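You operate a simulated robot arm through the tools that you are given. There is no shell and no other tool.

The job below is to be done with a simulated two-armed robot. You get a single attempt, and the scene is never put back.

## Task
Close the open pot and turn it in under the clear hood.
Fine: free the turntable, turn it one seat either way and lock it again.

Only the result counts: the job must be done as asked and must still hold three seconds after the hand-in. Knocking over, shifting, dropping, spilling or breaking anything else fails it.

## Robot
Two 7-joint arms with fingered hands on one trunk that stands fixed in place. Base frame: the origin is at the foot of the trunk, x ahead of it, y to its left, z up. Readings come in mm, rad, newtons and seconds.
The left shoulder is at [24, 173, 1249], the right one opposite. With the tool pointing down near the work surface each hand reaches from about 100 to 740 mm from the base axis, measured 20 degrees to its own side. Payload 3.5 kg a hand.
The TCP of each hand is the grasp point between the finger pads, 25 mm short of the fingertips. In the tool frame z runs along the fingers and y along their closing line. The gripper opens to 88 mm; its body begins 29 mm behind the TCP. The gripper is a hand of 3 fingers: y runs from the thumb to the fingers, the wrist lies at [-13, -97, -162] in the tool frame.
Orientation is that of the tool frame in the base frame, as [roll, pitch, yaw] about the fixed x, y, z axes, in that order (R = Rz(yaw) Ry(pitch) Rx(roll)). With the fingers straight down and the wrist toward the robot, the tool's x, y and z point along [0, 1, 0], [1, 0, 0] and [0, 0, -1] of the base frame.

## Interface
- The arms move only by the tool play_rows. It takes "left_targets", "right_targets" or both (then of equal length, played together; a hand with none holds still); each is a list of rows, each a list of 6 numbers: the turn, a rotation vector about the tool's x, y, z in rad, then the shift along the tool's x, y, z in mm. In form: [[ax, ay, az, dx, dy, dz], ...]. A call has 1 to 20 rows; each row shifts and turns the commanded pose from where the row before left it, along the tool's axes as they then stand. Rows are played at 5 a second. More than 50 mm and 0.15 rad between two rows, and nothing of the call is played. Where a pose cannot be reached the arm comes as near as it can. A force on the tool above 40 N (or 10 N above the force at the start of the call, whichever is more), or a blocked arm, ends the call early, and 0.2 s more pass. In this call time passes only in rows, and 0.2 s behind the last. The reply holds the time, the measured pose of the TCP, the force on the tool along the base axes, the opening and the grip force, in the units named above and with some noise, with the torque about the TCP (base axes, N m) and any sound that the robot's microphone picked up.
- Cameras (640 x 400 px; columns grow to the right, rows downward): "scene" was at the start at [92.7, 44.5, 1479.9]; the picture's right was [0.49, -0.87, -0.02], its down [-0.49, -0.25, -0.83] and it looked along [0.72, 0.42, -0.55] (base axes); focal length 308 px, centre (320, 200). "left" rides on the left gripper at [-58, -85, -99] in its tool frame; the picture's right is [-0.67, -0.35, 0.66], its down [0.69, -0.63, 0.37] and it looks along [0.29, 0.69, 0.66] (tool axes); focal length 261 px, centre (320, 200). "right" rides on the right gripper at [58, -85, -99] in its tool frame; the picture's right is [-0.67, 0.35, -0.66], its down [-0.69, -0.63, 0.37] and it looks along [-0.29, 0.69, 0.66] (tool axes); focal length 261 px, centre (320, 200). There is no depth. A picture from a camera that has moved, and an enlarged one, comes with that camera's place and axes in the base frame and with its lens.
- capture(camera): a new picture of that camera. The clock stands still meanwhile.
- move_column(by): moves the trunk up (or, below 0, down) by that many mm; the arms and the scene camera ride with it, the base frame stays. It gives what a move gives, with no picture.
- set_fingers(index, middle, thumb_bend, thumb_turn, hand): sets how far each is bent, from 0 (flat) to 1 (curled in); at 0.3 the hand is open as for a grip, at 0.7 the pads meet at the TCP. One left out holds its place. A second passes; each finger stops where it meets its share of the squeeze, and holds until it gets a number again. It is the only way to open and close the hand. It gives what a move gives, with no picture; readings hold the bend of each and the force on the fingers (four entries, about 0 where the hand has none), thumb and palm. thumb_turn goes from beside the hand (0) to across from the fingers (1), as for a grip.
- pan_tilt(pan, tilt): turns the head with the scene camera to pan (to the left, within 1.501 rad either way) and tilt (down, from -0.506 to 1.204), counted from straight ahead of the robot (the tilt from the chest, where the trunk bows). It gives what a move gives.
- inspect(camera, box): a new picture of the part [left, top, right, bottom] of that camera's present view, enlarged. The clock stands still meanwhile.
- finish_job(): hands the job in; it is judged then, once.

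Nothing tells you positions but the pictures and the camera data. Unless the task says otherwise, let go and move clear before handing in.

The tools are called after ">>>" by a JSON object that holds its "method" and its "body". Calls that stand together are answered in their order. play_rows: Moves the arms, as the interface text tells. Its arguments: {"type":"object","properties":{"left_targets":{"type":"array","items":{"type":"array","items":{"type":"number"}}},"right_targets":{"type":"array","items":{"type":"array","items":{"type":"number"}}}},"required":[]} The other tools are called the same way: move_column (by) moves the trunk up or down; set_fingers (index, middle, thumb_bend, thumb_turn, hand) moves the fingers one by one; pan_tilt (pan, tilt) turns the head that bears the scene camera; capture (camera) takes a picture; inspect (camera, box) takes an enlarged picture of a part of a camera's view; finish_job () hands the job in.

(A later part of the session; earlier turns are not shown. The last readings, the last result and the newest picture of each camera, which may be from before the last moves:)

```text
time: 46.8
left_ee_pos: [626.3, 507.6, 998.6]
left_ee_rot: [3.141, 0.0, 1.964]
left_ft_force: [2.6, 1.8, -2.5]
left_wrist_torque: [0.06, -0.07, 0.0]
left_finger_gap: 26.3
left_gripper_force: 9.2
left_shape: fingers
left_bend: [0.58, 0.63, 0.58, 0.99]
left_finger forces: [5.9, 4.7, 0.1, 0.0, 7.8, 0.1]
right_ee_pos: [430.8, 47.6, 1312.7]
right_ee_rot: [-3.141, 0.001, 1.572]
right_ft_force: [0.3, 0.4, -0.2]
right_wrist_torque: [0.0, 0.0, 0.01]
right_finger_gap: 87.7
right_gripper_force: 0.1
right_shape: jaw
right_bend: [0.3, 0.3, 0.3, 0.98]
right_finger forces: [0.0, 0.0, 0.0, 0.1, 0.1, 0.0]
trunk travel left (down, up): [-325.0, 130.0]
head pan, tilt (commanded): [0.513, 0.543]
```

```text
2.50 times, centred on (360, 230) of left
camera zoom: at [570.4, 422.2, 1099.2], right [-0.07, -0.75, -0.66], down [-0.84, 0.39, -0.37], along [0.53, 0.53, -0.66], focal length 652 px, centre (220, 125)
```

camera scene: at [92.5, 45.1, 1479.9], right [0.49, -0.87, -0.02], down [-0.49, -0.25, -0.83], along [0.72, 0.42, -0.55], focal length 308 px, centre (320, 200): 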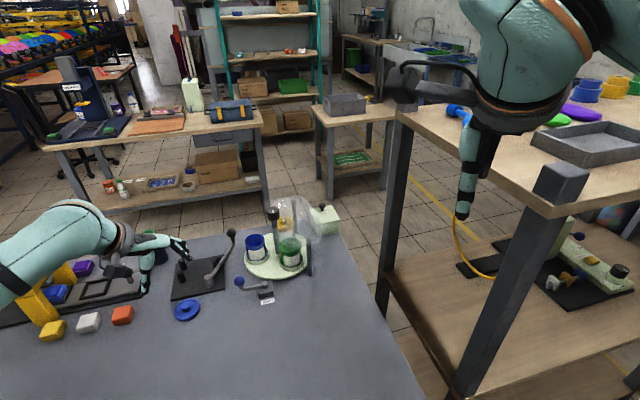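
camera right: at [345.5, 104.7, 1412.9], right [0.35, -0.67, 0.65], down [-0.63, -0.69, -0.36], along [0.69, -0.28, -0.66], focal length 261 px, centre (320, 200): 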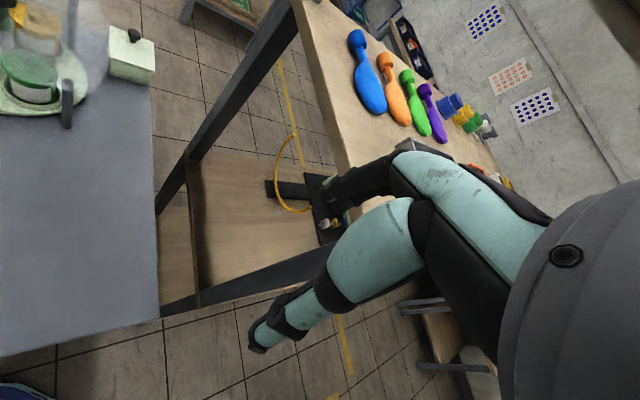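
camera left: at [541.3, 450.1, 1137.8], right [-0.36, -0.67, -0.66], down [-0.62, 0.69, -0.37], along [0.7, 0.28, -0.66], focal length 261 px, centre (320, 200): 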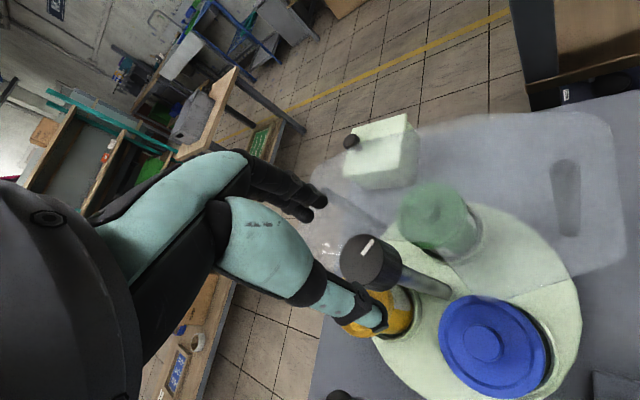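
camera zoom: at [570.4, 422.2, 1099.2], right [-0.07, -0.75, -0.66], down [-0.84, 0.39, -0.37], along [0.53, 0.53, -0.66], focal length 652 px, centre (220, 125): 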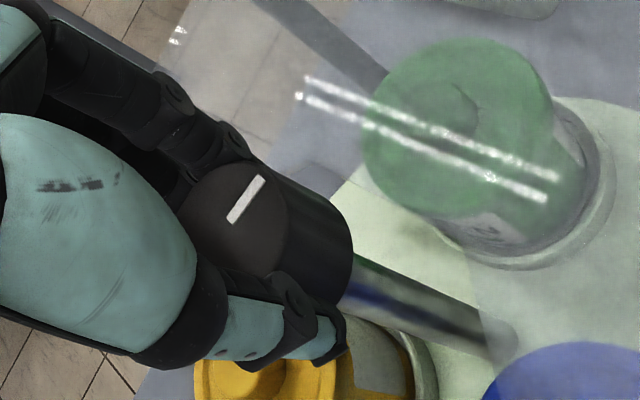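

About 83° done. I'll continue to about 115° and then fine-tune by comparing with the starting picture.

>>> {"method": "play_rows", "body": {"left_targets": [[0, 0, -0.1, 0, 0, 0], [0, 0, -0.1, 0, 0, 0], [0, 0, -0.1, 0, 0, 0], [0, 0, -0.1, 0, 0, 0], [0, 0, -0.1, 0, 0, 0]]}}

>>> {"method": "play_rows", "body": {"left_targets": [[0, 0, -0.08, 0, 0, 0], [0, 0, -0.06, 0, 0, 0]]}}

>>> {"method": "inspect", "body": {"camera": "scene", "box": [220, 190, 340, 290]}}

>>> {"method": "inspect", "body": {"camera": "left", "box": [260, 150, 460, 310]}}

```text
time: 48.0
left_ee_pos: [625.7, 510.0, 999.1]
left_ee_rot: [3.141, -0.001, 2.466]
left_ft_force: [-0.3, 1.3, -2.5]
left_wrist_torque: [0.08, 0.0, 0.0]
left_finger_gap: 26.3
left_gripper_force: 9.6
left_shape: fingers
left_bend: [0.59, 0.63, 0.57, 0.99]
left_finger forces: [5.4, 4.9, 0.0, 0.0, 8.5, 0.1]
right_ee_pos: [429.8, 46.4, 1313.5]
right_ee_rot: [-3.141, -0.001, 1.573]
right_ft_force: [0.2, 0.5, 0.0]
right_wrist_torque: [-0.04, -0.02, 0.0]
right_finger_gap: 87.4
right_gripper_force: 0.1
right_shape: jaw
right_bend: [0.3, 0.3, 0.3, 0.98]
right_finger forces: [0.1, 0.0, 0.0, 0.0, 0.0, 0.1]
trunk travel left (down, up): [-325.0, 130.0]
head pan, tilt (commanded): [0.513, 0.543]
```

```text
time: 48.6
left_ee_pos: [625.8, 509.1, 1000.4]
left_ee_rot: [3.141, -0.001, 2.605]
left_ft_force: [-2.7, 1.4, -2.8]
left_wrist_torque: [0.03, 0.03, 0.0]
left_finger_gap: 26.1
left_gripper_force: 9.5
left_shape: fingers
left_bend: [0.59, 0.63, 0.57, 0.99]
left_finger forces: [4.9, 4.8, 0.1, 0.0, 9.0, 0.1]
right_ee_pos: [429.9, 47.7, 1312.7]
right_ee_rot: [-3.14, -0.002, 1.572]
right_ft_force: [-0.6, 0.0, -0.6]
right_wrist_torque: [0.01, -0.02, -0.01]
right_finger_gap: 87.5
right_gripper_force: 0.1
right_shape: jaw
right_bend: [0.3, 0.3, 0.3, 0.98]
right_finger forces: [0.0, 0.0, 0.1, 0.0, 0.0, 0.1]
trunk travel left (down, up): [-325.0, 130.0]
head pan, tilt (commanded): [0.513, 0.543]
```

```text
4.00 times, centred on (280, 240) of scene
camera zoom: at [92.9, 45.1, 1479.8], right [0.49, -0.87, -0.02], down [-0.49, -0.25, -0.83], along [0.72, 0.42, -0.55], focal length 1233 px, centre (480, 40)
```

zoom: 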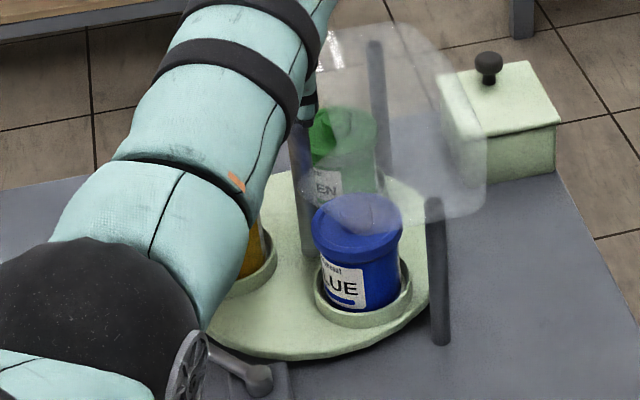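

```text
2.50 times, centred on (360, 230) of left
camera zoom: at [632.2, 406.0, 1099.3], right [0.4, -0.64, -0.66], down [-0.91, -0.19, -0.37], along [0.11, 0.74, -0.66], focal length 652 px, centre (220, 125)
```

zoom: 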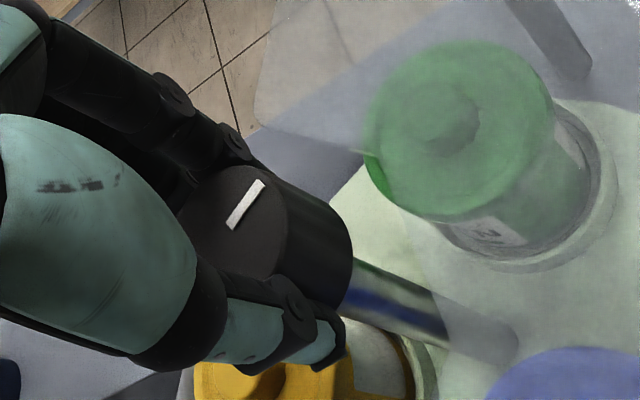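

By hand angle the turn is 119.6°. I'll compare the blue pot's place now with the green pot's place earlier, at the same zoom.

>>> {"method": "inspect", "body": {"camera": "scene", "box": [275, 236, 307, 256]}}

>>> {"method": "inspect", "body": {"camera": "scene", "box": [245, 210, 295, 260]}}

```text
16.00 times, centred on (291, 246) of scene
camera zoom: at [92.9, 45.1, 1479.8], right [0.49, -0.87, -0.02], down [-0.49, -0.25, -0.83], along [0.72, 0.42, -0.55], focal length 4933 px, centre (784, -536)
```

zoom: 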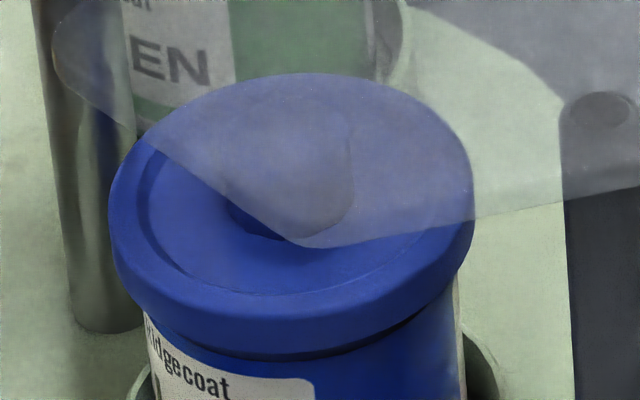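

```text
8.00 times, centred on (270, 235) of scene
camera zoom: at [92.9, 45.1, 1479.8], right [0.49, -0.87, -0.02], down [-0.49, -0.25, -0.83], along [0.72, 0.42, -0.55], focal length 2466 px, centre (720, -80)
```

zoom: 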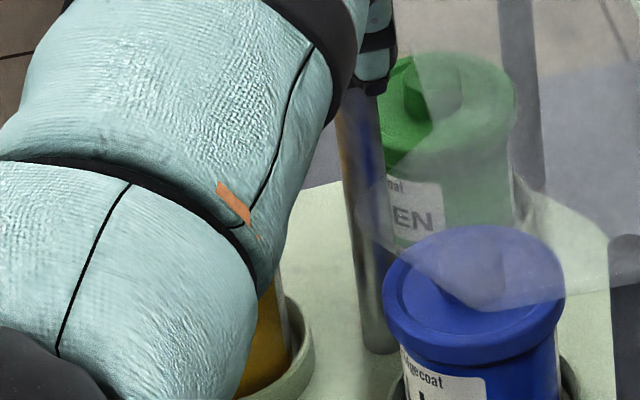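

>>> {"method": "inspect", "body": {"camera": "scene", "box": [230, 190, 330, 270]}}

>>> {"method": "inspect", "body": {"camera": "scene", "box": [270, 245, 310, 275]}}

```text
5.00 times, centred on (280, 230) of scene
camera zoom: at [92.9, 45.1, 1479.8], right [0.49, -0.87, -0.02], down [-0.49, -0.25, -0.83], along [0.72, 0.42, -0.55], focal length 1542 px, centre (520, 50)
```

zoom: 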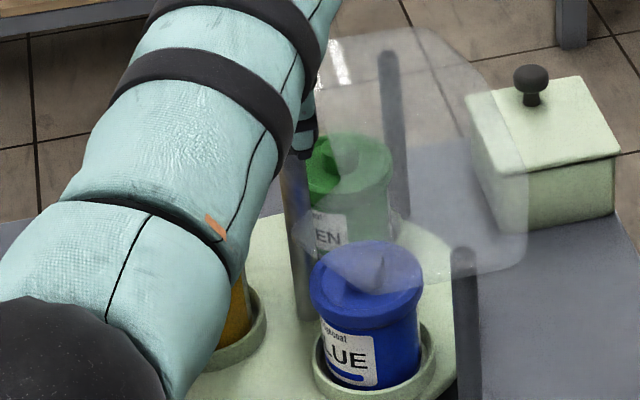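

```text
13.33 times, centred on (290, 260) of scene
camera zoom: at [92.9, 45.1, 1479.8], right [0.49, -0.87, -0.02], down [-0.49, -0.25, -0.83], along [0.72, 0.42, -0.55], focal length 4111 px, centre (720, -600)
```

zoom: 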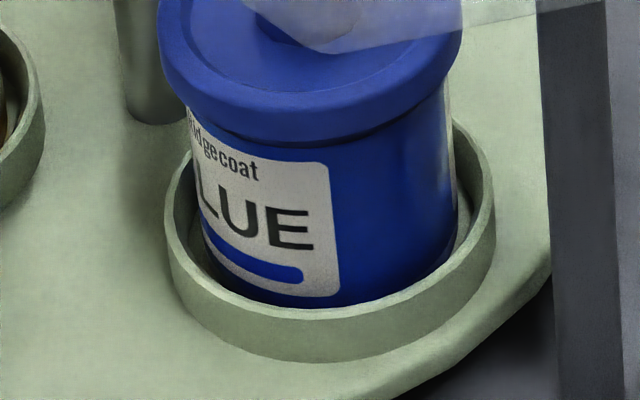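

The blue pot and its seat are about 1.8 mm short of where the green one stood, which is roughly 2° more. I'll add that and recheck.

>>> {"method": "play_rows", "body": {"left_targets": [[0, 0, -0.036, 0, 0, 0]]}}

>>> {"method": "inspect", "body": {"camera": "scene", "box": [275, 236, 307, 256]}}

>>> {"method": "inspect", "body": {"camera": "scene", "box": [270, 245, 310, 275]}}

```text
time: 49.0
left_ee_pos: [625.3, 508.7, 999.1]
left_ee_rot: [3.141, 0.001, 2.64]
left_ft_force: [-0.5, 1.9, -1.2]
left_wrist_torque: [0.12, 0.01, 0.05]
left_finger_gap: 26.5
left_gripper_force: 9.5
left_shape: fingers
left_bend: [0.59, 0.63, 0.57, 0.99]
left_finger forces: [5.5, 5.0, 0.1, 0.0, 8.2, 0.1]
right_ee_pos: [428.9, 46.3, 1313.1]
right_ee_rot: [3.141, 0.0, 1.572]
right_ft_force: [-0.4, -0.3, 0.2]
right_wrist_torque: [0.02, 0.0, -0.02]
right_finger_gap: 87.8
right_gripper_force: 0.1
right_shape: jaw
right_bend: [0.3, 0.3, 0.3, 0.98]
right_finger forces: [0.0, 0.0, 0.1, 0.0, 0.0, 0.1]
trunk travel left (down, up): [-325.0, 130.0]
head pan, tilt (commanded): [0.513, 0.543]
```

```text
16.00 times, centred on (291, 246) of scene
camera zoom: at [92.8, 44.9, 1479.9], right [0.49, -0.87, -0.02], down [-0.49, -0.25, -0.83], along [0.72, 0.42, -0.55], focal length 4933 px, centre (784, -536)
```

zoom: 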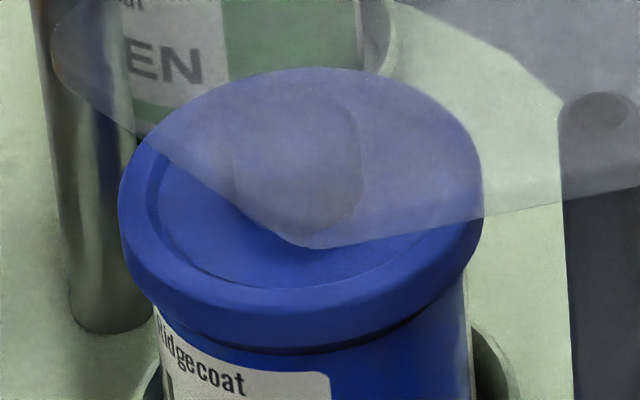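

```text
13.33 times, centred on (290, 260) of scene
camera zoom: at [92.8, 44.9, 1479.9], right [0.49, -0.87, -0.02], down [-0.49, -0.25, -0.83], along [0.72, 0.42, -0.55], focal length 4111 px, centre (720, -600)
```

zoom: 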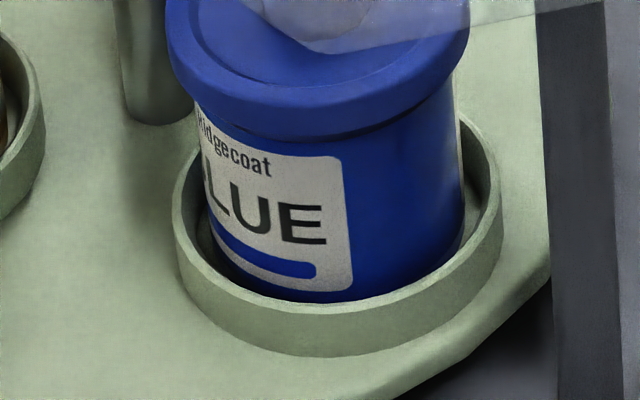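

The blue pot now sits exactly where the green one stood. I'll release the knob, rise, and check that the table stays put.

>>> {"method": "set_fingers", "body": {"hand": "left", "index": 0.38, "middle": 0.38, "thumb_bend": 0.38}}

>>> {"method": "play_rows", "body": {"left_targets": [[0, 0, 0, 0, 0, -18], [0, 0, 0, 0, 0, -25], [0, 0, 0, 0, 0, -30]]}}

>>> {"method": "inspect", "body": {"camera": "scene", "box": [275, 236, 307, 256]}}

>>> {"method": "capture", "body": {"camera": "scene"}}

```text
time: 50.0
left_ee_pos: [626.0, 508.4, 998.1]
left_ee_rot: [3.141, 0.001, 2.639]
left_ft_force: [0.8, -0.7, -0.2]
left_wrist_torque: [0.02, 0.01, -0.03]
left_finger_gap: 67.4
left_gripper_force: 0.0
left_shape: fingers
left_bend: [0.38, 0.38, 0.38, 0.97]
left_finger forces: [0.0, 0.0, 0.0, 0.0, 0.1, 0.0]
right_ee_pos: [430.5, 47.0, 1313.5]
right_ee_rot: [-3.141, -0.001, 1.572]
right_ft_force: [-0.6, -0.3, -0.4]
right_wrist_torque: [-0.01, -0.01, 0.01]
right_finger_gap: 87.4
right_gripper_force: 0.0
right_shape: jaw
right_bend: [0.3, 0.3, 0.3, 0.98]
right_finger forces: [0.0, 0.1, 0.0, 0.1, 0.0, 0.0]
trunk travel left (down, up): [-325.0, 130.0]
head pan, tilt (commanded): [0.513, 0.543]
```

```text
time: 50.8
left_ee_pos: [626.7, 506.0, 1070.5]
left_ee_rot: [-3.141, 0.0, 2.638]
left_ft_force: [-0.5, 1.0, 0.5]
left_wrist_torque: [0.02, -0.02, 0.01]
left_finger_gap: 67.8
left_gripper_force: 0.0
left_shape: fingers
left_bend: [0.38, 0.38, 0.38, 0.97]
left_finger forces: [0.1, 0.0, 0.0, 0.0, 0.0, 0.0]
right_ee_pos: [428.5, 45.8, 1312.7]
right_ee_rot: [-3.14, -0.001, 1.573]
right_ft_force: [-0.6, 0.9, 0.1]
right_wrist_torque: [-0.01, -0.03, -0.03]
right_finger_gap: 87.9
right_gripper_force: 0.1
right_shape: jaw
right_bend: [0.3, 0.3, 0.3, 0.98]
right_finger forces: [0.0, 0.0, 0.1, 0.0, 0.0, 0.1]
trunk travel left (down, up): [-325.0, 130.0]
head pan, tilt (commanded): [0.513, 0.543]
```

```text
16.00 times, centred on (291, 246) of scene
camera zoom: at [92.6, 44.1, 1479.9], right [0.49, -0.87, -0.02], down [-0.49, -0.25, -0.83], along [0.72, 0.42, -0.55], focal length 4933 px, centre (784, -536)
```

zoom: 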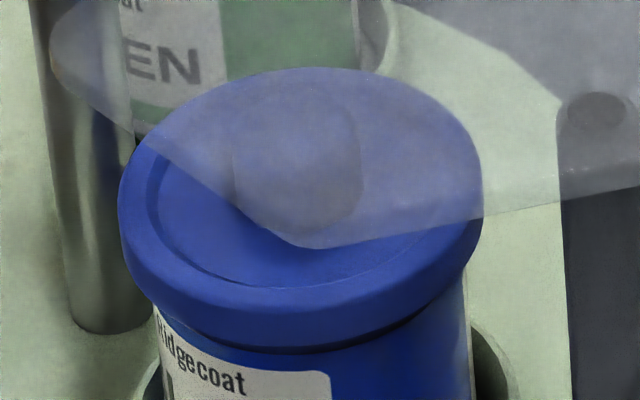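

```text
taken
camera scene: at [92.6, 44.1, 1479.9], right [0.49, -0.87, -0.02], down [-0.49, -0.25, -0.83], along [0.72, 0.42, -0.55], focal length 308 px, centre (320, 200)
```

scene: 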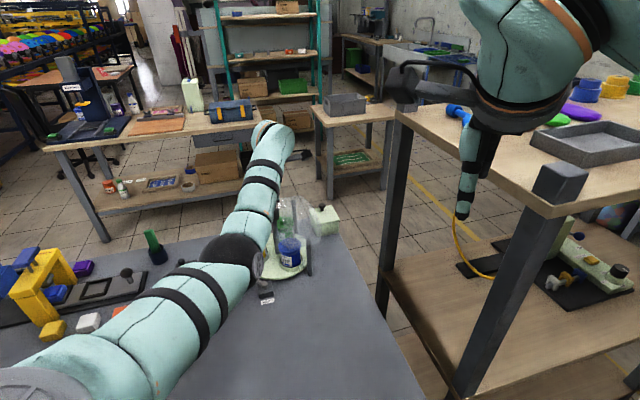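

The table stayed in place. Now I'll go back over to the lock lever with the same yaw I used when releasing it.

>>> {"method": "play_rows", "body": {"left_targets": [[0, 0, 0, 35.4, -15.9, 0], [0, 0, 0, 35.4, -15.9, 0], [0, 0, 0, 35.4, -15.9, 0], [0, 0, 0.133, 0, 0, 0], [0, 0, 0.133, 0, 0, 0], [0, 0, 0.133, 0, 0, 0], [0, 0, 0.133, 0, 0, 0], [0, 0, 0.133, 0, 0, 0], [0, 0, 0.133, 0, 0, 0], [0, 0, 0.133, 0, 0, 0], [0, 0, 0.133, 0, 0, 0], [0, 0, 0.133, 0, 0, 0], [0, 0, 0.133, 0, 0, 0], [0, 0, 0.133, 0, 0, 0], [0, 0, 0.133, 0, 0, 0]]}}

>>> {"method": "set_fingers", "body": {"hand": "left", "index": 0.48, "middle": 0.48, "thumb_bend": 0.46}}

>>> {"method": "capture", "body": {"camera": "left"}}

>>> {"method": "inspect", "body": {"camera": "left", "box": [340, 170, 560, 310]}}

>>> {"method": "inspect", "body": {"camera": "scene", "box": [220, 190, 340, 300]}}

```text
time: 54.0
left_ee_pos: [510.4, 516.4, 1071.8]
left_ee_rot: [-3.14, 0.0, 1.041]
left_ft_force: [0.1, 0.2, 0.2]
left_wrist_torque: [0.03, -0.01, -0.01]
left_finger_gap: 67.5
left_gripper_force: 0.1
left_shape: fingers
left_bend: [0.38, 0.38, 0.38, 0.97]
left_finger forces: [0.0, 0.0, 0.1, 0.1, 0.0, 0.0]
right_ee_pos: [429.9, 46.5, 1313.9]
right_ee_rot: [-3.14, 0.001, 1.574]
right_ft_force: [0.4, 0.9, -0.4]
right_wrist_torque: [0.0, -0.01, 0.01]
right_finger_gap: 87.4
right_gripper_force: 0.0
right_shape: jaw
right_bend: [0.3, 0.3, 0.3, 0.98]
right_finger forces: [0.0, 0.0, 0.0, 0.1, 0.0, 0.0]
trunk travel left (down, up): [-325.0, 130.0]
head pan, tilt (commanded): [0.513, 0.543]
```

```text
time: 55.0
left_ee_pos: [510.0, 516.2, 1073.6]
left_ee_rot: [-3.141, -0.001, 1.043]
left_ft_force: [-0.8, 0.3, 0.1]
left_wrist_torque: [-0.01, 0.01, 0.01]
left_finger_gap: 48.9
left_gripper_force: 0.1
left_shape: fingers
left_bend: [0.48, 0.48, 0.46, 0.97]
left_finger forces: [0.0, 0.1, 0.0, 0.1, 0.0, 0.0]
right_ee_pos: [429.9, 46.0, 1312.7]
right_ee_rot: [-3.138, 0.0, 1.573]
right_ft_force: [0.6, 0.9, -0.5]
right_wrist_torque: [-0.02, 0.04, 0.0]
right_finger_gap: 87.5
right_gripper_force: 0.0
right_shape: jaw
right_bend: [0.3, 0.3, 0.3, 0.98]
right_finger forces: [0.0, 0.0, 0.0, 0.0, 0.0, 0.0]
trunk travel left (down, up): [-325.0, 130.0]
head pan, tilt (commanded): [0.513, 0.543]
```

```text
taken
camera left: at [408.1, 509.2, 1172.4], right [-0.64, -0.4, -0.66], down [-0.2, 0.91, -0.37], along [0.74, -0.1, -0.66], focal length 261 px, centre (320, 200)
```

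left: 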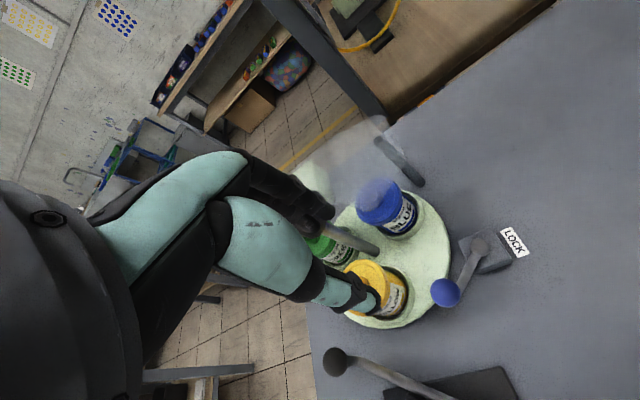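

```text
2.86 times, centred on (450, 240) of left
camera zoom: at [408.1, 509.2, 1172.4], right [-0.64, -0.4, -0.66], down [-0.2, 0.91, -0.37], along [0.74, -0.1, -0.66], focal length 745 px, centre (-51, 86)
```

zoom: 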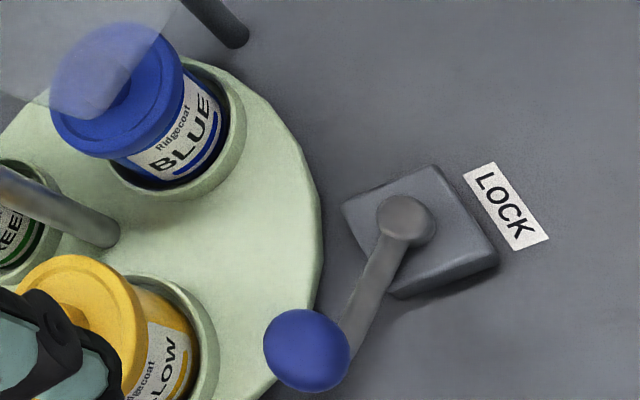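

```text
3.64 times, centred on (280, 245) of scene
camera zoom: at [92.8, 44.5, 1479.9], right [0.49, -0.87, -0.02], down [-0.49, -0.25, -0.83], along [0.72, 0.42, -0.55], focal length 1121 px, centre (466, 36)
```

zoom: 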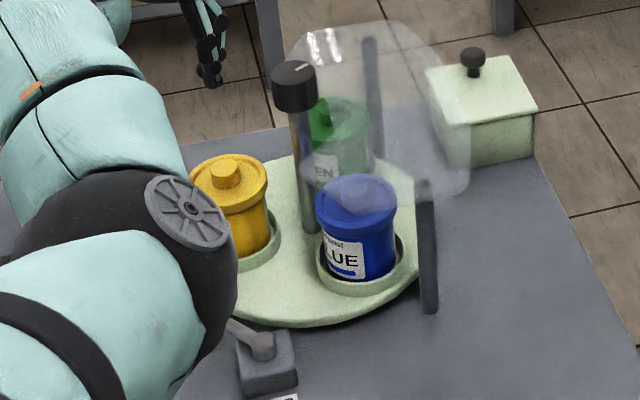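

The lever's ball is at about (505, 516). I'll descend toward it and take a check picture on the way.

>>> {"method": "play_rows", "body": {"left_targets": [[0, 0, 0, -3, -4, 40], [0, 0, 0, 0, 0, 40], [0, 0, 0, 0, 0, 40]]}}

>>> {"method": "inspect", "body": {"camera": "left", "box": [280, 140, 520, 300]}}

>>> {"method": "capture", "body": {"camera": "scene"}}

```text
time: 55.8
left_ee_pos: [503.8, 514.9, 952.0]
left_ee_rot: [3.141, 0.001, 1.044]
left_ft_force: [0.5, -0.1, 0.6]
left_wrist_torque: [-0.01, 0.02, 0.01]
left_finger_gap: 48.6
left_gripper_force: 0.0
left_shape: fingers
left_bend: [0.48, 0.48, 0.46, 0.97]
left_finger forces: [0.0, 0.0, 0.1, 0.0, 0.0, 0.0]
right_ee_pos: [429.2, 46.7, 1314.0]
right_ee_rot: [-3.14, 0.0, 1.571]
right_ft_force: [-0.8, -0.1, -0.1]
right_wrist_torque: [0.02, 0.04, -0.01]
right_finger_gap: 87.4
right_gripper_force: 0.1
right_shape: jaw
right_bend: [0.3, 0.3, 0.3, 0.98]
right_finger forces: [0.0, 0.0, 0.1, 0.1, 0.0, 0.0]
trunk travel left (down, up): [-325.0, 130.0]
head pan, tilt (commanded): [0.513, 0.543]
```

```text
2.50 times, centred on (400, 220) of left
camera zoom: at [402.1, 507.7, 1051.2], right [-0.64, -0.4, -0.66], down [-0.2, 0.91, -0.37], along [0.74, -0.1, -0.66], focal length 652 px, centre (120, 150)
```

zoom: 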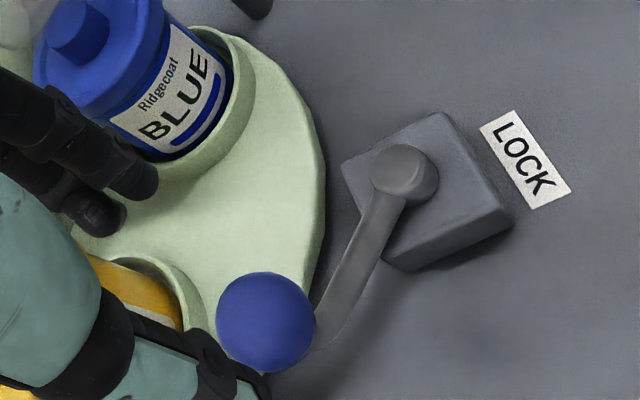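

```text
taken
camera scene: at [92.7, 45.2, 1479.9], right [0.49, -0.87, -0.02], down [-0.49, -0.25, -0.83], along [0.72, 0.42, -0.55], focal length 308 px, centre (320, 200)
```

scene: 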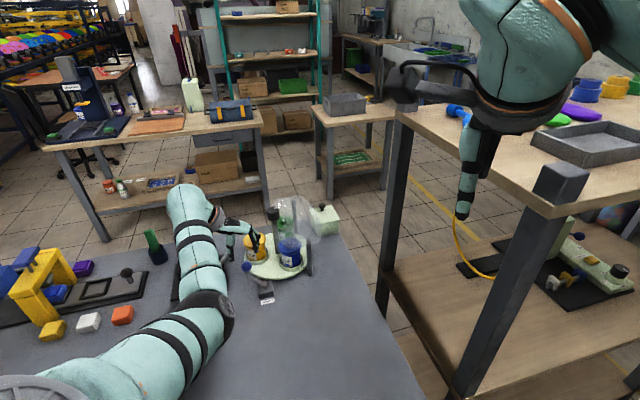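

>>> {"method": "play_rows", "body": {"left_targets": [[0, 0, 0, 1.5, 0.5, 30], [0, 0, 0, 0, 0, 29]]}}

>>> {"method": "set_fingers", "body": {"hand": "left", "index": 0.62, "middle": 0.62, "thumb_bend": 0.6}}

>>> {"method": "inspect", "body": {"camera": "left", "box": [250, 130, 490, 290]}}

```text
time: 56.4
left_ee_pos: [507.3, 516.7, 893.1]
left_ee_rot: [3.14, 0.001, 1.041]
left_ft_force: [-0.2, 0.1, -0.1]
left_wrist_torque: [-0.04, 0.01, 0.0]
left_finger_gap: 48.7
left_gripper_force: 0.0
left_shape: fingers
left_bend: [0.48, 0.48, 0.46, 0.97]
left_finger forces: [0.0, 0.0, 0.1, 0.1, 0.0, 0.0]
right_ee_pos: [429.8, 47.2, 1314.2]
right_ee_rot: [-3.14, -0.001, 1.573]
right_ft_force: [-0.5, 1.1, -0.2]
right_wrist_torque: [-0.03, -0.03, 0.01]
right_finger_gap: 87.6
right_gripper_force: 0.1
right_shape: jaw
right_bend: [0.3, 0.3, 0.3, 0.98]
right_finger forces: [0.0, 0.0, 0.0, 0.0, 0.0, 0.0]
trunk travel left (down, up): [-325.0, 130.0]
head pan, tilt (commanded): [0.513, 0.543]
```

```text
time: 57.4
left_ee_pos: [506.9, 515.3, 893.8]
left_ee_rot: [3.141, 0.001, 1.042]
left_ft_force: [-2.3, 1.5, -0.1]
left_wrist_torque: [0.0, 0.02, 0.02]
left_finger_gap: 19.9
left_gripper_force: 0.2
left_shape: fingers
left_bend: [0.62, 0.62, 0.58, 0.99]
left_finger forces: [0.0, 0.0, 0.0, 0.0, 2.0, 0.1]
right_ee_pos: [428.7, 46.5, 1313.9]
right_ee_rot: [-3.14, -0.002, 1.572]
right_ft_force: [0.8, -0.1, 0.4]
right_wrist_torque: [0.02, 0.0, 0.02]
right_finger_gap: 87.5
right_gripper_force: 0.0
right_shape: jaw
right_bend: [0.3, 0.3, 0.3, 0.98]
right_finger forces: [0.0, 0.0, 0.1, 0.1, 0.1, 0.0]
trunk travel left (down, up): [-325.0, 130.0]
head pan, tilt (commanded): [0.513, 0.543]
```

```text
2.50 times, centred on (370, 210) of left
camera zoom: at [404.1, 508.7, 992.4], right [-0.64, -0.4, -0.66], down [-0.2, 0.91, -0.37], along [0.74, -0.1, -0.66], focal length 652 px, centre (195, 175)
```

zoom: 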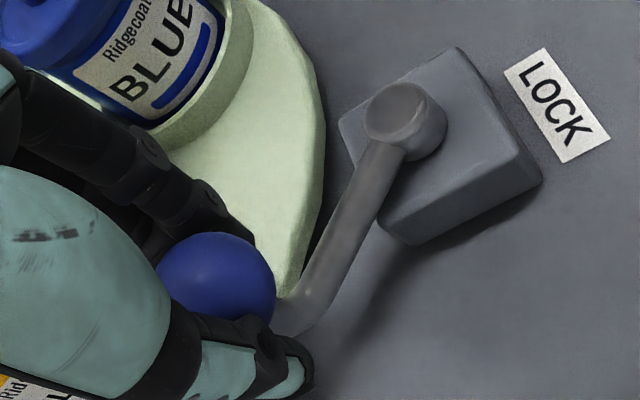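

The fingers are around the ball. I'll swing it back counter-clockwise along its arc, turning the hand with it.

>>> {"method": "play_rows", "body": {"left_targets": [[0, 0, -0.1207, -2.5, -4.68, 0], [0, 0, -0.1207, -2.28, -4.79, 0], [0, 0, -0.1207, -2.14, -4.79, 0], [0, 0, -0.1207, -2.04, -4.93, 0]]}}

>>> {"method": "inspect", "body": {"camera": "left", "box": [250, 130, 490, 290]}}

>>> {"method": "inspect", "body": {"camera": "scene", "box": [215, 200, 335, 300]}}

```text
time: 58.4
left_ee_pos: [486.3, 514.1, 892.5]
left_ee_rot: [3.139, 0.001, 1.527]
left_ft_force: [-0.1, -0.5, -0.1]
left_wrist_torque: [0.01, 0.0, -0.02]
left_finger_gap: 18.3
left_gripper_force: 0.4
left_shape: fingers
left_bend: [0.61, 0.62, 0.6, 0.99]
left_finger forces: [0.4, 0.1, 0.1, 0.0, 0.3, 0.1]
right_ee_pos: [429.5, 47.3, 1314.5]
right_ee_rot: [-3.141, 0.0, 1.573]
right_ft_force: [-0.3, -0.4, -0.2]
right_wrist_torque: [0.0, 0.01, -0.03]
right_finger_gap: 87.6
right_gripper_force: 0.1
right_shape: jaw
right_bend: [0.3, 0.3, 0.3, 0.98]
right_finger forces: [0.0, 0.0, 0.0, 0.0, 0.0, 0.0]
trunk travel left (down, up): [-325.0, 130.0]
head pan, tilt (commanded): [0.513, 0.543]
```

```text
2.50 times, centred on (370, 210) of left
camera zoom: at [398.3, 460.1, 993.9], right [-0.38, -0.65, -0.66], down [-0.6, 0.71, -0.37], along [0.71, 0.25, -0.66], focal length 652 px, centre (195, 175)
```

zoom: 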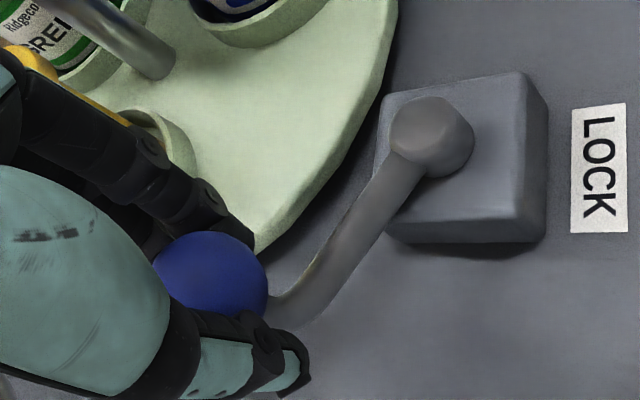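

```text
4.00 times, centred on (275, 250) of scene
camera zoom: at [92.5, 44.3, 1479.9], right [0.49, -0.87, -0.02], down [-0.49, -0.25, -0.83], along [0.72, 0.42, -0.55], focal length 1233 px, centre (500, 0)
```

zoom: 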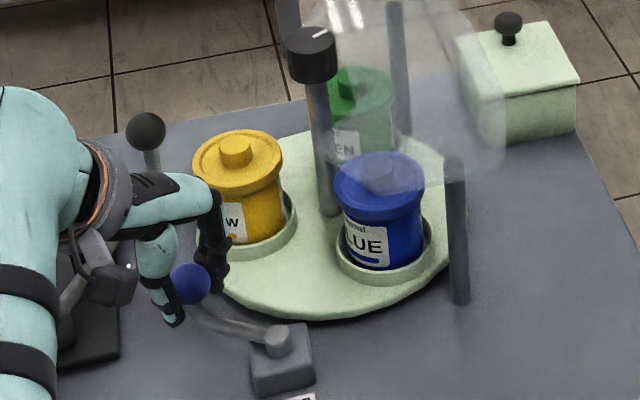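

>>> {"method": "play_rows", "body": {"left_targets": [[0, 0, -0.1207, -1.72, -4.93, 0], [0, 0, -0.1207, -1.72, -5.05, 0], [0, 0, -0.1207, -1.46, -4.98, 0]]}}

>>> {"method": "play_rows", "body": {"left_targets": [[0, 0, -0.1207, -1.26, -5.15, 0], [0, 0, -0.1207, -1.21, -5.2, 0]]}}

>>> {"method": "inspect", "body": {"camera": "left", "box": [250, 130, 490, 290]}}

>>> {"method": "inspect", "body": {"camera": "scene", "box": [215, 200, 335, 300]}}

```text
time: 59.2
left_ee_pos: [470.7, 508.6, 893.1]
left_ee_rot: [-3.141, -0.001, 1.89]
left_ft_force: [0.2, -0.4, -0.5]
left_wrist_torque: [-0.02, 0.04, 0.0]
left_finger_gap: 18.4
left_gripper_force: 0.2
left_shape: fingers
left_bend: [0.61, 0.62, 0.6, 0.99]
left_finger forces: [0.5, 0.0, 0.0, 0.0, 0.1, 0.0]
right_ee_pos: [430.2, 46.7, 1313.8]
right_ee_rot: [-3.141, 0.0, 1.572]
right_ft_force: [0.6, 0.1, 0.0]
right_wrist_torque: [-0.03, -0.02, 0.01]
right_finger_gap: 87.8
right_gripper_force: 0.1
right_shape: jaw
right_bend: [0.3, 0.3, 0.3, 0.98]
right_finger forces: [0.1, 0.0, 0.0, 0.0, 0.0, 0.1]
trunk travel left (down, up): [-325.0, 130.0]
head pan, tilt (commanded): [0.513, 0.543]
```

```text
time: 59.8
left_ee_pos: [462.3, 501.7, 893.2]
left_ee_rot: [-3.141, 0.0, 2.131]
left_ft_force: [-0.6, -0.5, 0.1]
left_wrist_torque: [-0.01, 0.04, 0.03]
left_finger_gap: 18.4
left_gripper_force: 0.9
left_shape: fingers
left_bend: [0.62, 0.62, 0.6, 0.99]
left_finger forces: [0.2, 0.1, 0.0, 0.0, 0.4, 0.0]
right_ee_pos: [430.7, 46.3, 1313.2]
right_ee_rot: [-3.139, -0.002, 1.573]
right_ft_force: [0.3, -0.6, -0.4]
right_wrist_torque: [-0.02, -0.02, -0.01]
right_finger_gap: 87.6
right_gripper_force: 0.1
right_shape: jaw
right_bend: [0.3, 0.3, 0.3, 0.98]
right_finger forces: [0.0, 0.0, 0.1, 0.0, 0.1, 0.0]
trunk travel left (down, up): [-325.0, 130.0]
head pan, tilt (commanded): [0.513, 0.543]
```

```text
2.50 times, centred on (370, 210) of left
camera zoom: at [421.3, 408.2, 993.6], right [0.06, -0.75, -0.66], down [-0.9, 0.25, -0.37], along [0.44, 0.61, -0.66], focal length 652 px, centre (195, 175)
```

zoom: 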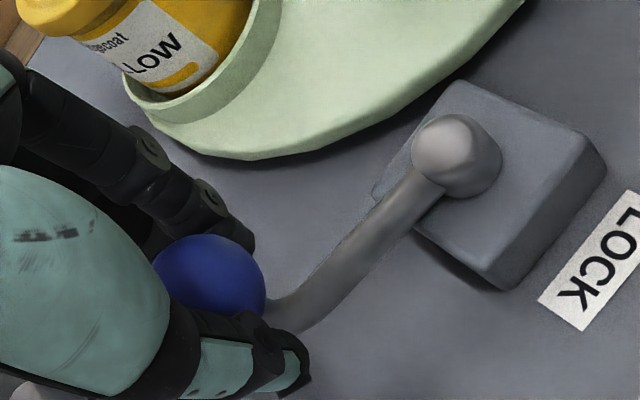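

```text
4.00 times, centred on (275, 250) of scene
camera zoom: at [92.8, 43.8, 1479.9], right [0.49, -0.87, -0.02], down [-0.49, -0.25, -0.83], along [0.72, 0.42, -0.55], focal length 1233 px, centre (500, 0)
```

zoom: 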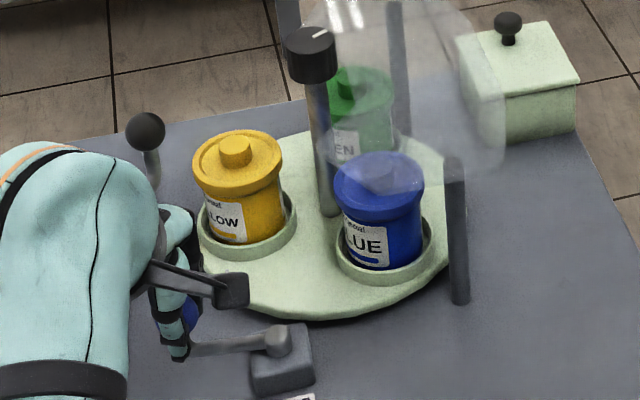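

The lever is almost back at its first position. I'll push the last few degrees to its stop.

>>> {"method": "play_rows", "body": {"left_targets": [[0, 0, -0.1207, -0.9, -5.16, 0], [0, 0, 0, -0.3, -3, 0]]}}

>>> {"method": "play_rows", "body": {"left_targets": [[0, 0, 0, 0, -3, 0]]}}

>>> {"method": "inspect", "body": {"camera": "left", "box": [250, 130, 490, 290]}}

```text
time: 60.4
left_ee_pos: [457.0, 498.5, 892.6]
left_ee_rot: [-3.141, 0.001, 2.25]
left_ft_force: [1.3, -1.0, -0.3]
left_wrist_torque: [-0.01, 0.01, -0.03]
left_finger_gap: 18.2
left_gripper_force: 0.4
left_shape: fingers
left_bend: [0.62, 0.62, 0.6, 0.99]
left_finger forces: [0.2, 0.0, 0.0, 0.0, 0.1, 0.0]
right_ee_pos: [430.1, 46.3, 1312.8]
right_ee_rot: [-3.14, -0.002, 1.574]
right_ft_force: [0.5, -0.6, -0.5]
right_wrist_torque: [-0.02, 0.01, 0.01]
right_finger_gap: 87.6
right_gripper_force: 0.2
right_shape: jaw
right_bend: [0.3, 0.3, 0.3, 0.98]
right_finger forces: [0.0, 0.0, 0.0, 0.1, 0.0, 0.0]
trunk travel left (down, up): [-325.0, 130.0]
head pan, tilt (commanded): [0.513, 0.543]
```

```text
time: 60.8
left_ee_pos: [454.2, 495.5, 894.1]
left_ee_rot: [3.141, 0.0, 2.25]
left_ft_force: [1.7, 1.2, 0.1]
left_wrist_torque: [0.03, -0.02, 0.0]
left_finger_gap: 19.6
left_gripper_force: 0.9
left_shape: fingers
left_bend: [0.6, 0.61, 0.6, 0.99]
left_finger forces: [1.6, 0.6, 0.0, 0.0, 0.0, 0.0]
right_ee_pos: [428.3, 47.1, 1313.1]
right_ee_rot: [-3.141, 0.0, 1.572]
right_ft_force: [-0.2, -0.5, -0.4]
right_wrist_torque: [-0.01, -0.02, 0.04]
right_finger_gap: 87.6
right_gripper_force: 0.0
right_shape: jaw
right_bend: [0.3, 0.3, 0.3, 0.98]
right_finger forces: [0.0, 0.1, 0.0, 0.1, 0.0, 0.0]
trunk travel left (down, up): [-325.0, 130.0]
head pan, tilt (commanded): [0.513, 0.543]
```

```text
2.50 times, centred on (370, 210) of left
camera zoom: at [425.1, 397.2, 993.6], right [0.15, -0.74, -0.66], down [-0.92, 0.14, -0.37], along [0.36, 0.66, -0.66], focal length 652 px, centre (195, 175)
```

zoom: 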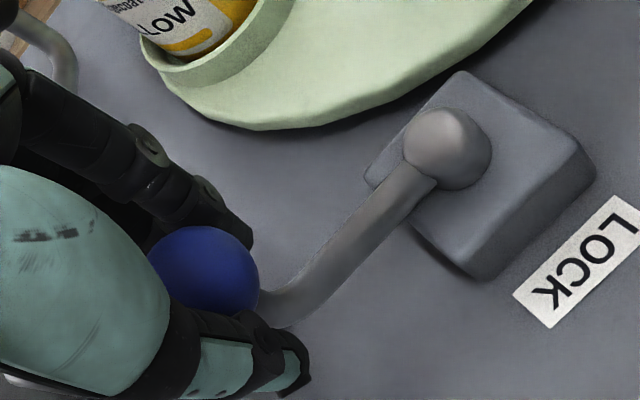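

>>> {"method": "play_rows", "body": {"left_targets": [[0, 0, 0, 0, -3, 0], [0, 0, 0, 0, -3, 0]]}}

>>> {"method": "inspect", "body": {"camera": "left", "box": [250, 130, 490, 290]}}

```text
time: 61.4
left_ee_pos: [449.7, 492.4, 894.2]
left_ee_rot: [-3.141, 0.001, 2.25]
left_ft_force: [7.0, 5.1, 0.8]
left_wrist_torque: [0.09, -0.14, 0.0]
left_finger_gap: 24.6
left_gripper_force: 4.1
left_shape: fingers
left_bend: [0.56, 0.6, 0.6, 0.99]
left_finger forces: [6.0, 2.2, 0.1, 0.1, 0.1, 0.0]
right_ee_pos: [431.2, 47.5, 1312.4]
right_ee_rot: [-3.14, 0.001, 1.573]
right_ft_force: [-0.1, -0.1, -0.1]
right_wrist_torque: [0.04, -0.01, 0.0]
right_finger_gap: 87.5
right_gripper_force: 0.1
right_shape: jaw
right_bend: [0.3, 0.3, 0.3, 0.98]
right_finger forces: [0.0, 0.0, 0.0, 0.0, 0.1, 0.1]
trunk travel left (down, up): [-325.0, 130.0]
head pan, tilt (commanded): [0.513, 0.543]
```

```text
2.50 times, centred on (370, 210) of left
camera zoom: at [420.7, 393.9, 993.2], right [0.15, -0.74, -0.66], down [-0.92, 0.14, -0.37], along [0.36, 0.66, -0.66], focal length 652 px, centre (195, 175)
```

zoom: 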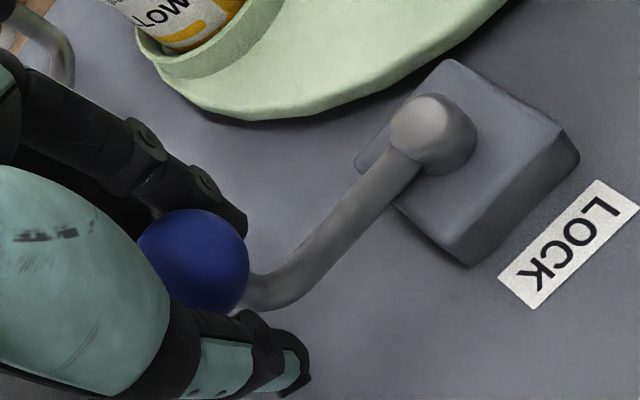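

The lever is firmly against its stop again, with the same reaction as at the start. I'll back off, open, rise, and compare it with the starting picture.

>>> {"method": "play_rows", "body": {"left_targets": [[0, 0, 0, 0, 4, 0], [0, 0, 0, 0, 4, 0]]}}

>>> {"method": "set_fingers", "body": {"hand": "left", "index": 0.47, "middle": 0.47, "thumb_bend": 0.47}}

>>> {"method": "play_rows", "body": {"left_targets": [[0, 0, 0, 0, 0, -30], [0, 0, 0, 0, 0, -45], [0, 0, 0, 0, 0, -45], [0, 0, 0, 0, -45, -20], [0, 0, 0, 0, -45, -20]]}}

>>> {"method": "inspect", "body": {"camera": "scene", "box": [245, 260, 305, 310]}}

>>> {"method": "capture", "body": {"camera": "left"}}

>>> {"method": "capture", "body": {"camera": "scene"}}

```text
time: 62.0
left_ee_pos: [454.6, 495.9, 892.4]
left_ee_rot: [-3.139, -0.001, 2.251]
left_ft_force: [1.7, 0.2, 0.3]
left_wrist_torque: [-0.01, 0.0, 0.0]
left_finger_gap: 19.3
left_gripper_force: 0.6
left_shape: fingers
left_bend: [0.61, 0.62, 0.6, 0.99]
left_finger forces: [0.9, 0.1, 0.0, 0.0, 0.0, 0.1]
right_ee_pos: [430.0, 46.5, 1313.2]
right_ee_rot: [-3.138, 0.001, 1.572]
right_ft_force: [0.5, 0.6, 0.0]
right_wrist_torque: [0.0, 0.02, 0.01]
right_finger_gap: 87.7
right_gripper_force: 0.1
right_shape: jaw
right_bend: [0.3, 0.3, 0.3, 0.98]
right_finger forces: [0.0, 0.0, 0.1, 0.1, 0.1, 0.1]
trunk travel left (down, up): [-325.0, 130.0]
head pan, tilt (commanded): [0.513, 0.543]
```

```text
time: 63.0
left_ee_pos: [454.7, 496.0, 893.4]
left_ee_rot: [3.141, 0.001, 2.249]
left_ft_force: [-0.3, 0.0, 0.5]
left_wrist_torque: [-0.02, 0.02, -0.01]
left_finger_gap: 47.6
left_gripper_force: 0.1
left_shape: fingers
left_bend: [0.47, 0.47, 0.47, 0.98]
left_finger forces: [0.1, 0.0, 0.1, 0.0, 0.0, 0.0]
right_ee_pos: [429.0, 46.6, 1314.3]
right_ee_rot: [-3.14, -0.001, 1.573]
right_ft_force: [0.4, -0.7, -0.7]
right_wrist_torque: [0.0, -0.01, 0.01]
right_finger_gap: 87.8
right_gripper_force: 0.2
right_shape: jaw
right_bend: [0.3, 0.3, 0.3, 0.98]
right_finger forces: [0.0, 0.1, 0.0, 0.0, 0.0, 0.1]
trunk travel left (down, up): [-325.0, 130.0]
head pan, tilt (commanded): [0.513, 0.543]
```

```text
time: 64.2
left_ee_pos: [383.0, 439.9, 1055.9]
left_ee_rot: [3.14, -0.001, 2.252]
left_ft_force: [-0.5, -0.6, -0.7]
left_wrist_torque: [0.04, -0.03, 0.0]
left_finger_gap: 48.2
left_gripper_force: 0.0
left_shape: fingers
left_bend: [0.47, 0.47, 0.47, 0.98]
left_finger forces: [0.0, 0.0, 0.1, 0.0, 0.0, 0.1]
right_ee_pos: [428.2, 44.2, 1314.4]
right_ee_rot: [3.141, -0.002, 1.574]
right_ft_force: [0.2, -1.2, 0.0]
right_wrist_torque: [0.02, 0.02, 0.0]
right_finger_gap: 87.6
right_gripper_force: 0.0
right_shape: jaw
right_bend: [0.3, 0.3, 0.3, 0.98]
right_finger forces: [0.0, 0.0, 0.0, 0.0, 0.0, 0.0]
trunk travel left (down, up): [-325.0, 130.0]
head pan, tilt (commanded): [0.513, 0.543]
```

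```text
8.00 times, centred on (275, 285) of scene
camera zoom: at [91.8, 42.3, 1480.0], right [0.49, -0.87, -0.02], down [-0.49, -0.25, -0.84], along [0.72, 0.42, -0.55], focal length 2466 px, centre (680, -480)
```

zoom: 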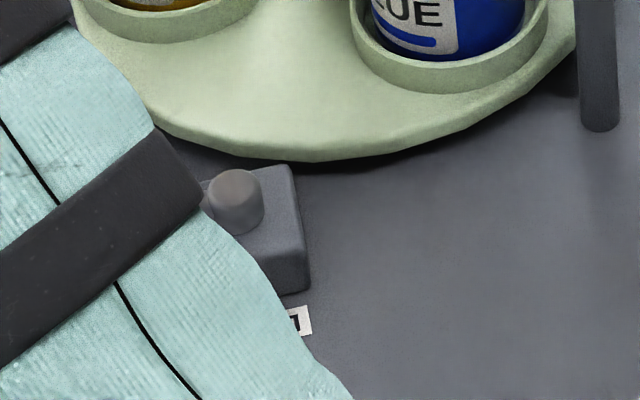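

```text
taken
camera left: at [354.2, 340.6, 1155.4], right [0.15, -0.74, -0.66], down [-0.92, 0.14, -0.37], along [0.36, 0.66, -0.66], focal length 261 px, centre (320, 200)
```

left: 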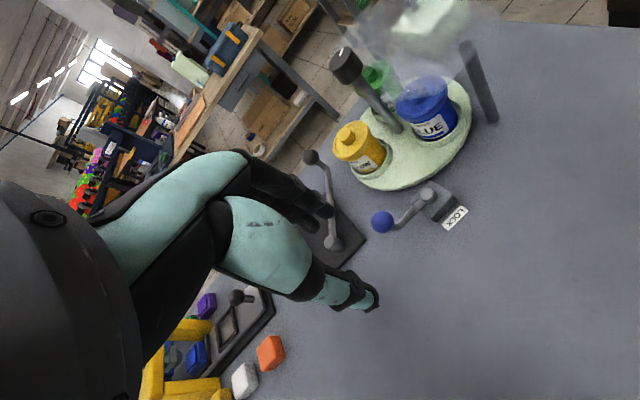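

```text
taken
camera scene: at [91.8, 42.3, 1480.0], right [0.49, -0.87, -0.02], down [-0.49, -0.25, -0.84], along [0.72, 0.42, -0.55], focal length 308 px, centre (320, 200)
```

scene: 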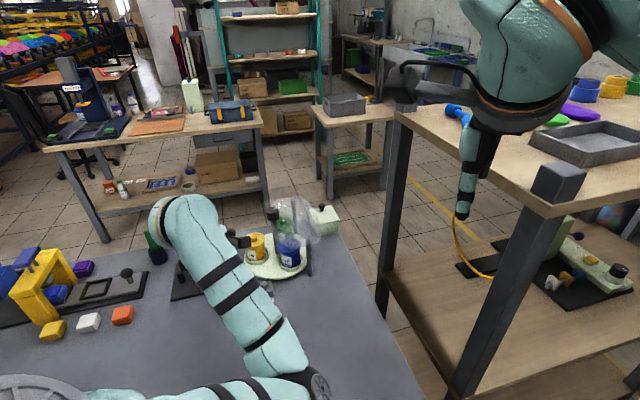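

My arm blocks the scene view of the lever. I'll turn the hand back to nominal yaw, lift it, and look again.

>>> {"method": "play_rows", "body": {"left_targets": [[0, 0, 0.136, 0, 0, 0], [0, 0, 0.136, 0, 0, 0], [0, 0, 0.136, 0, 0, 0], [0, 0, 0.136, 0, 0, 0], [0, 0, 0.136, 0, 0, 0], [0, 0, 0, 0, 0, -40], [0, 0, 0, 0, 0, -40], [0, 0, 0, 0, 0, -40]]}}

>>> {"method": "capture", "body": {"camera": "scene"}}

>>> {"method": "capture", "body": {"camera": "left"}}

```text
time: 66.0
left_ee_pos: [384.6, 441.6, 1173.1]
left_ee_rot: [-3.142, 0.0, 1.57]
left_ft_force: [0.3, 0.2, -0.1]
left_wrist_torque: [0.01, -0.01, 0.01]
left_finger_gap: 47.8
left_gripper_force: 0.0
left_shape: fingers
left_bend: [0.47, 0.47, 0.47, 0.98]
left_finger forces: [0.1, 0.0, 0.1, 0.0, 0.1, 0.0]
right_ee_pos: [428.4, 47.0, 1313.7]
right_ee_rot: [-3.14, 0.0, 1.571]
right_ft_force: [1.2, 0.1, 0.6]
right_wrist_torque: [0.01, 0.0, -0.01]
right_finger_gap: 87.3
right_gripper_force: 0.1
right_shape: jaw
right_bend: [0.3, 0.3, 0.3, 0.98]
right_finger forces: [0.0, 0.0, 0.1, 0.0, 0.1, 0.1]
trunk travel left (down, up): [-325.0, 130.0]
head pan, tilt (commanded): [0.513, 0.543]
```

```text
taken
camera scene: at [92.3, 44.1, 1480.0], right [0.49, -0.87, -0.02], down [-0.49, -0.25, -0.83], along [0.72, 0.42, -0.55], focal length 308 px, centre (320, 200)
```

scene: 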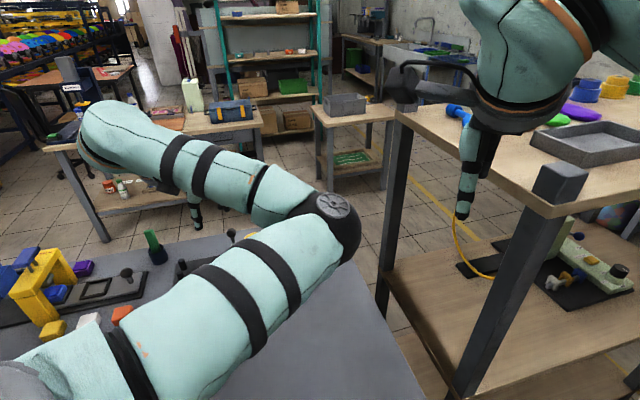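

```text
taken
camera left: at [300.1, 383.2, 1274.8], right [-0.35, -0.67, -0.66], down [-0.63, 0.69, -0.37], along [0.69, 0.28, -0.66], focal length 261 px, centre (320, 200)
```

left: 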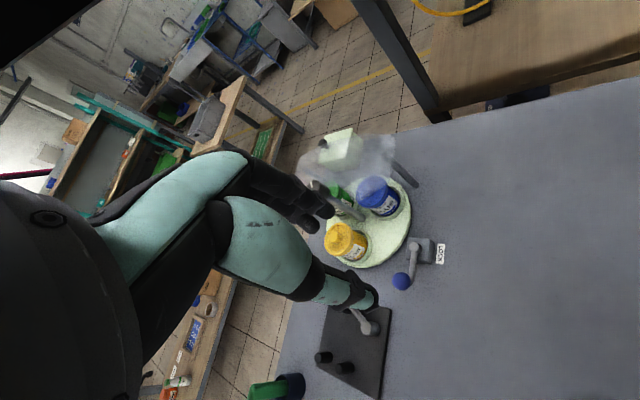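

>>> {"method": "inspect", "body": {"camera": "left", "box": [370, 225, 460, 300]}}

>>> {"method": "inspect", "body": {"camera": "left", "box": [290, 120, 460, 300]}}

```text
5.33 times, centred on (415, 262) of left
camera zoom: at [300.1, 383.2, 1274.8], right [-0.35, -0.67, -0.66], down [-0.63, 0.69, -0.37], along [0.69, 0.28, -0.66], focal length 1390 px, centre (-187, -133)
```

zoom: 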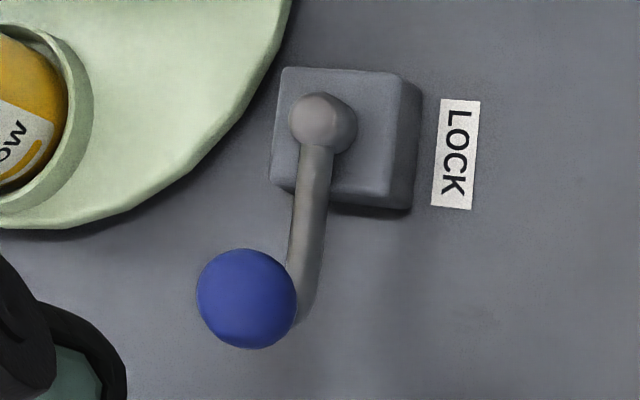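

```text
2.22 times, centred on (375, 210) of left
camera zoom: at [300.1, 383.2, 1274.8], right [-0.35, -0.67, -0.66], down [-0.63, 0.69, -0.37], along [0.69, 0.28, -0.66], focal length 579 px, centre (198, 178)
```

zoom: 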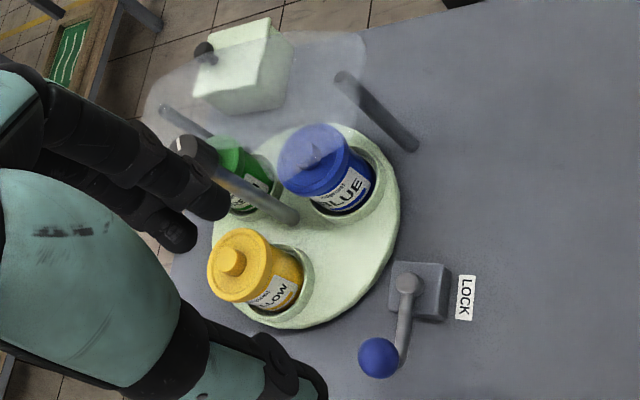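

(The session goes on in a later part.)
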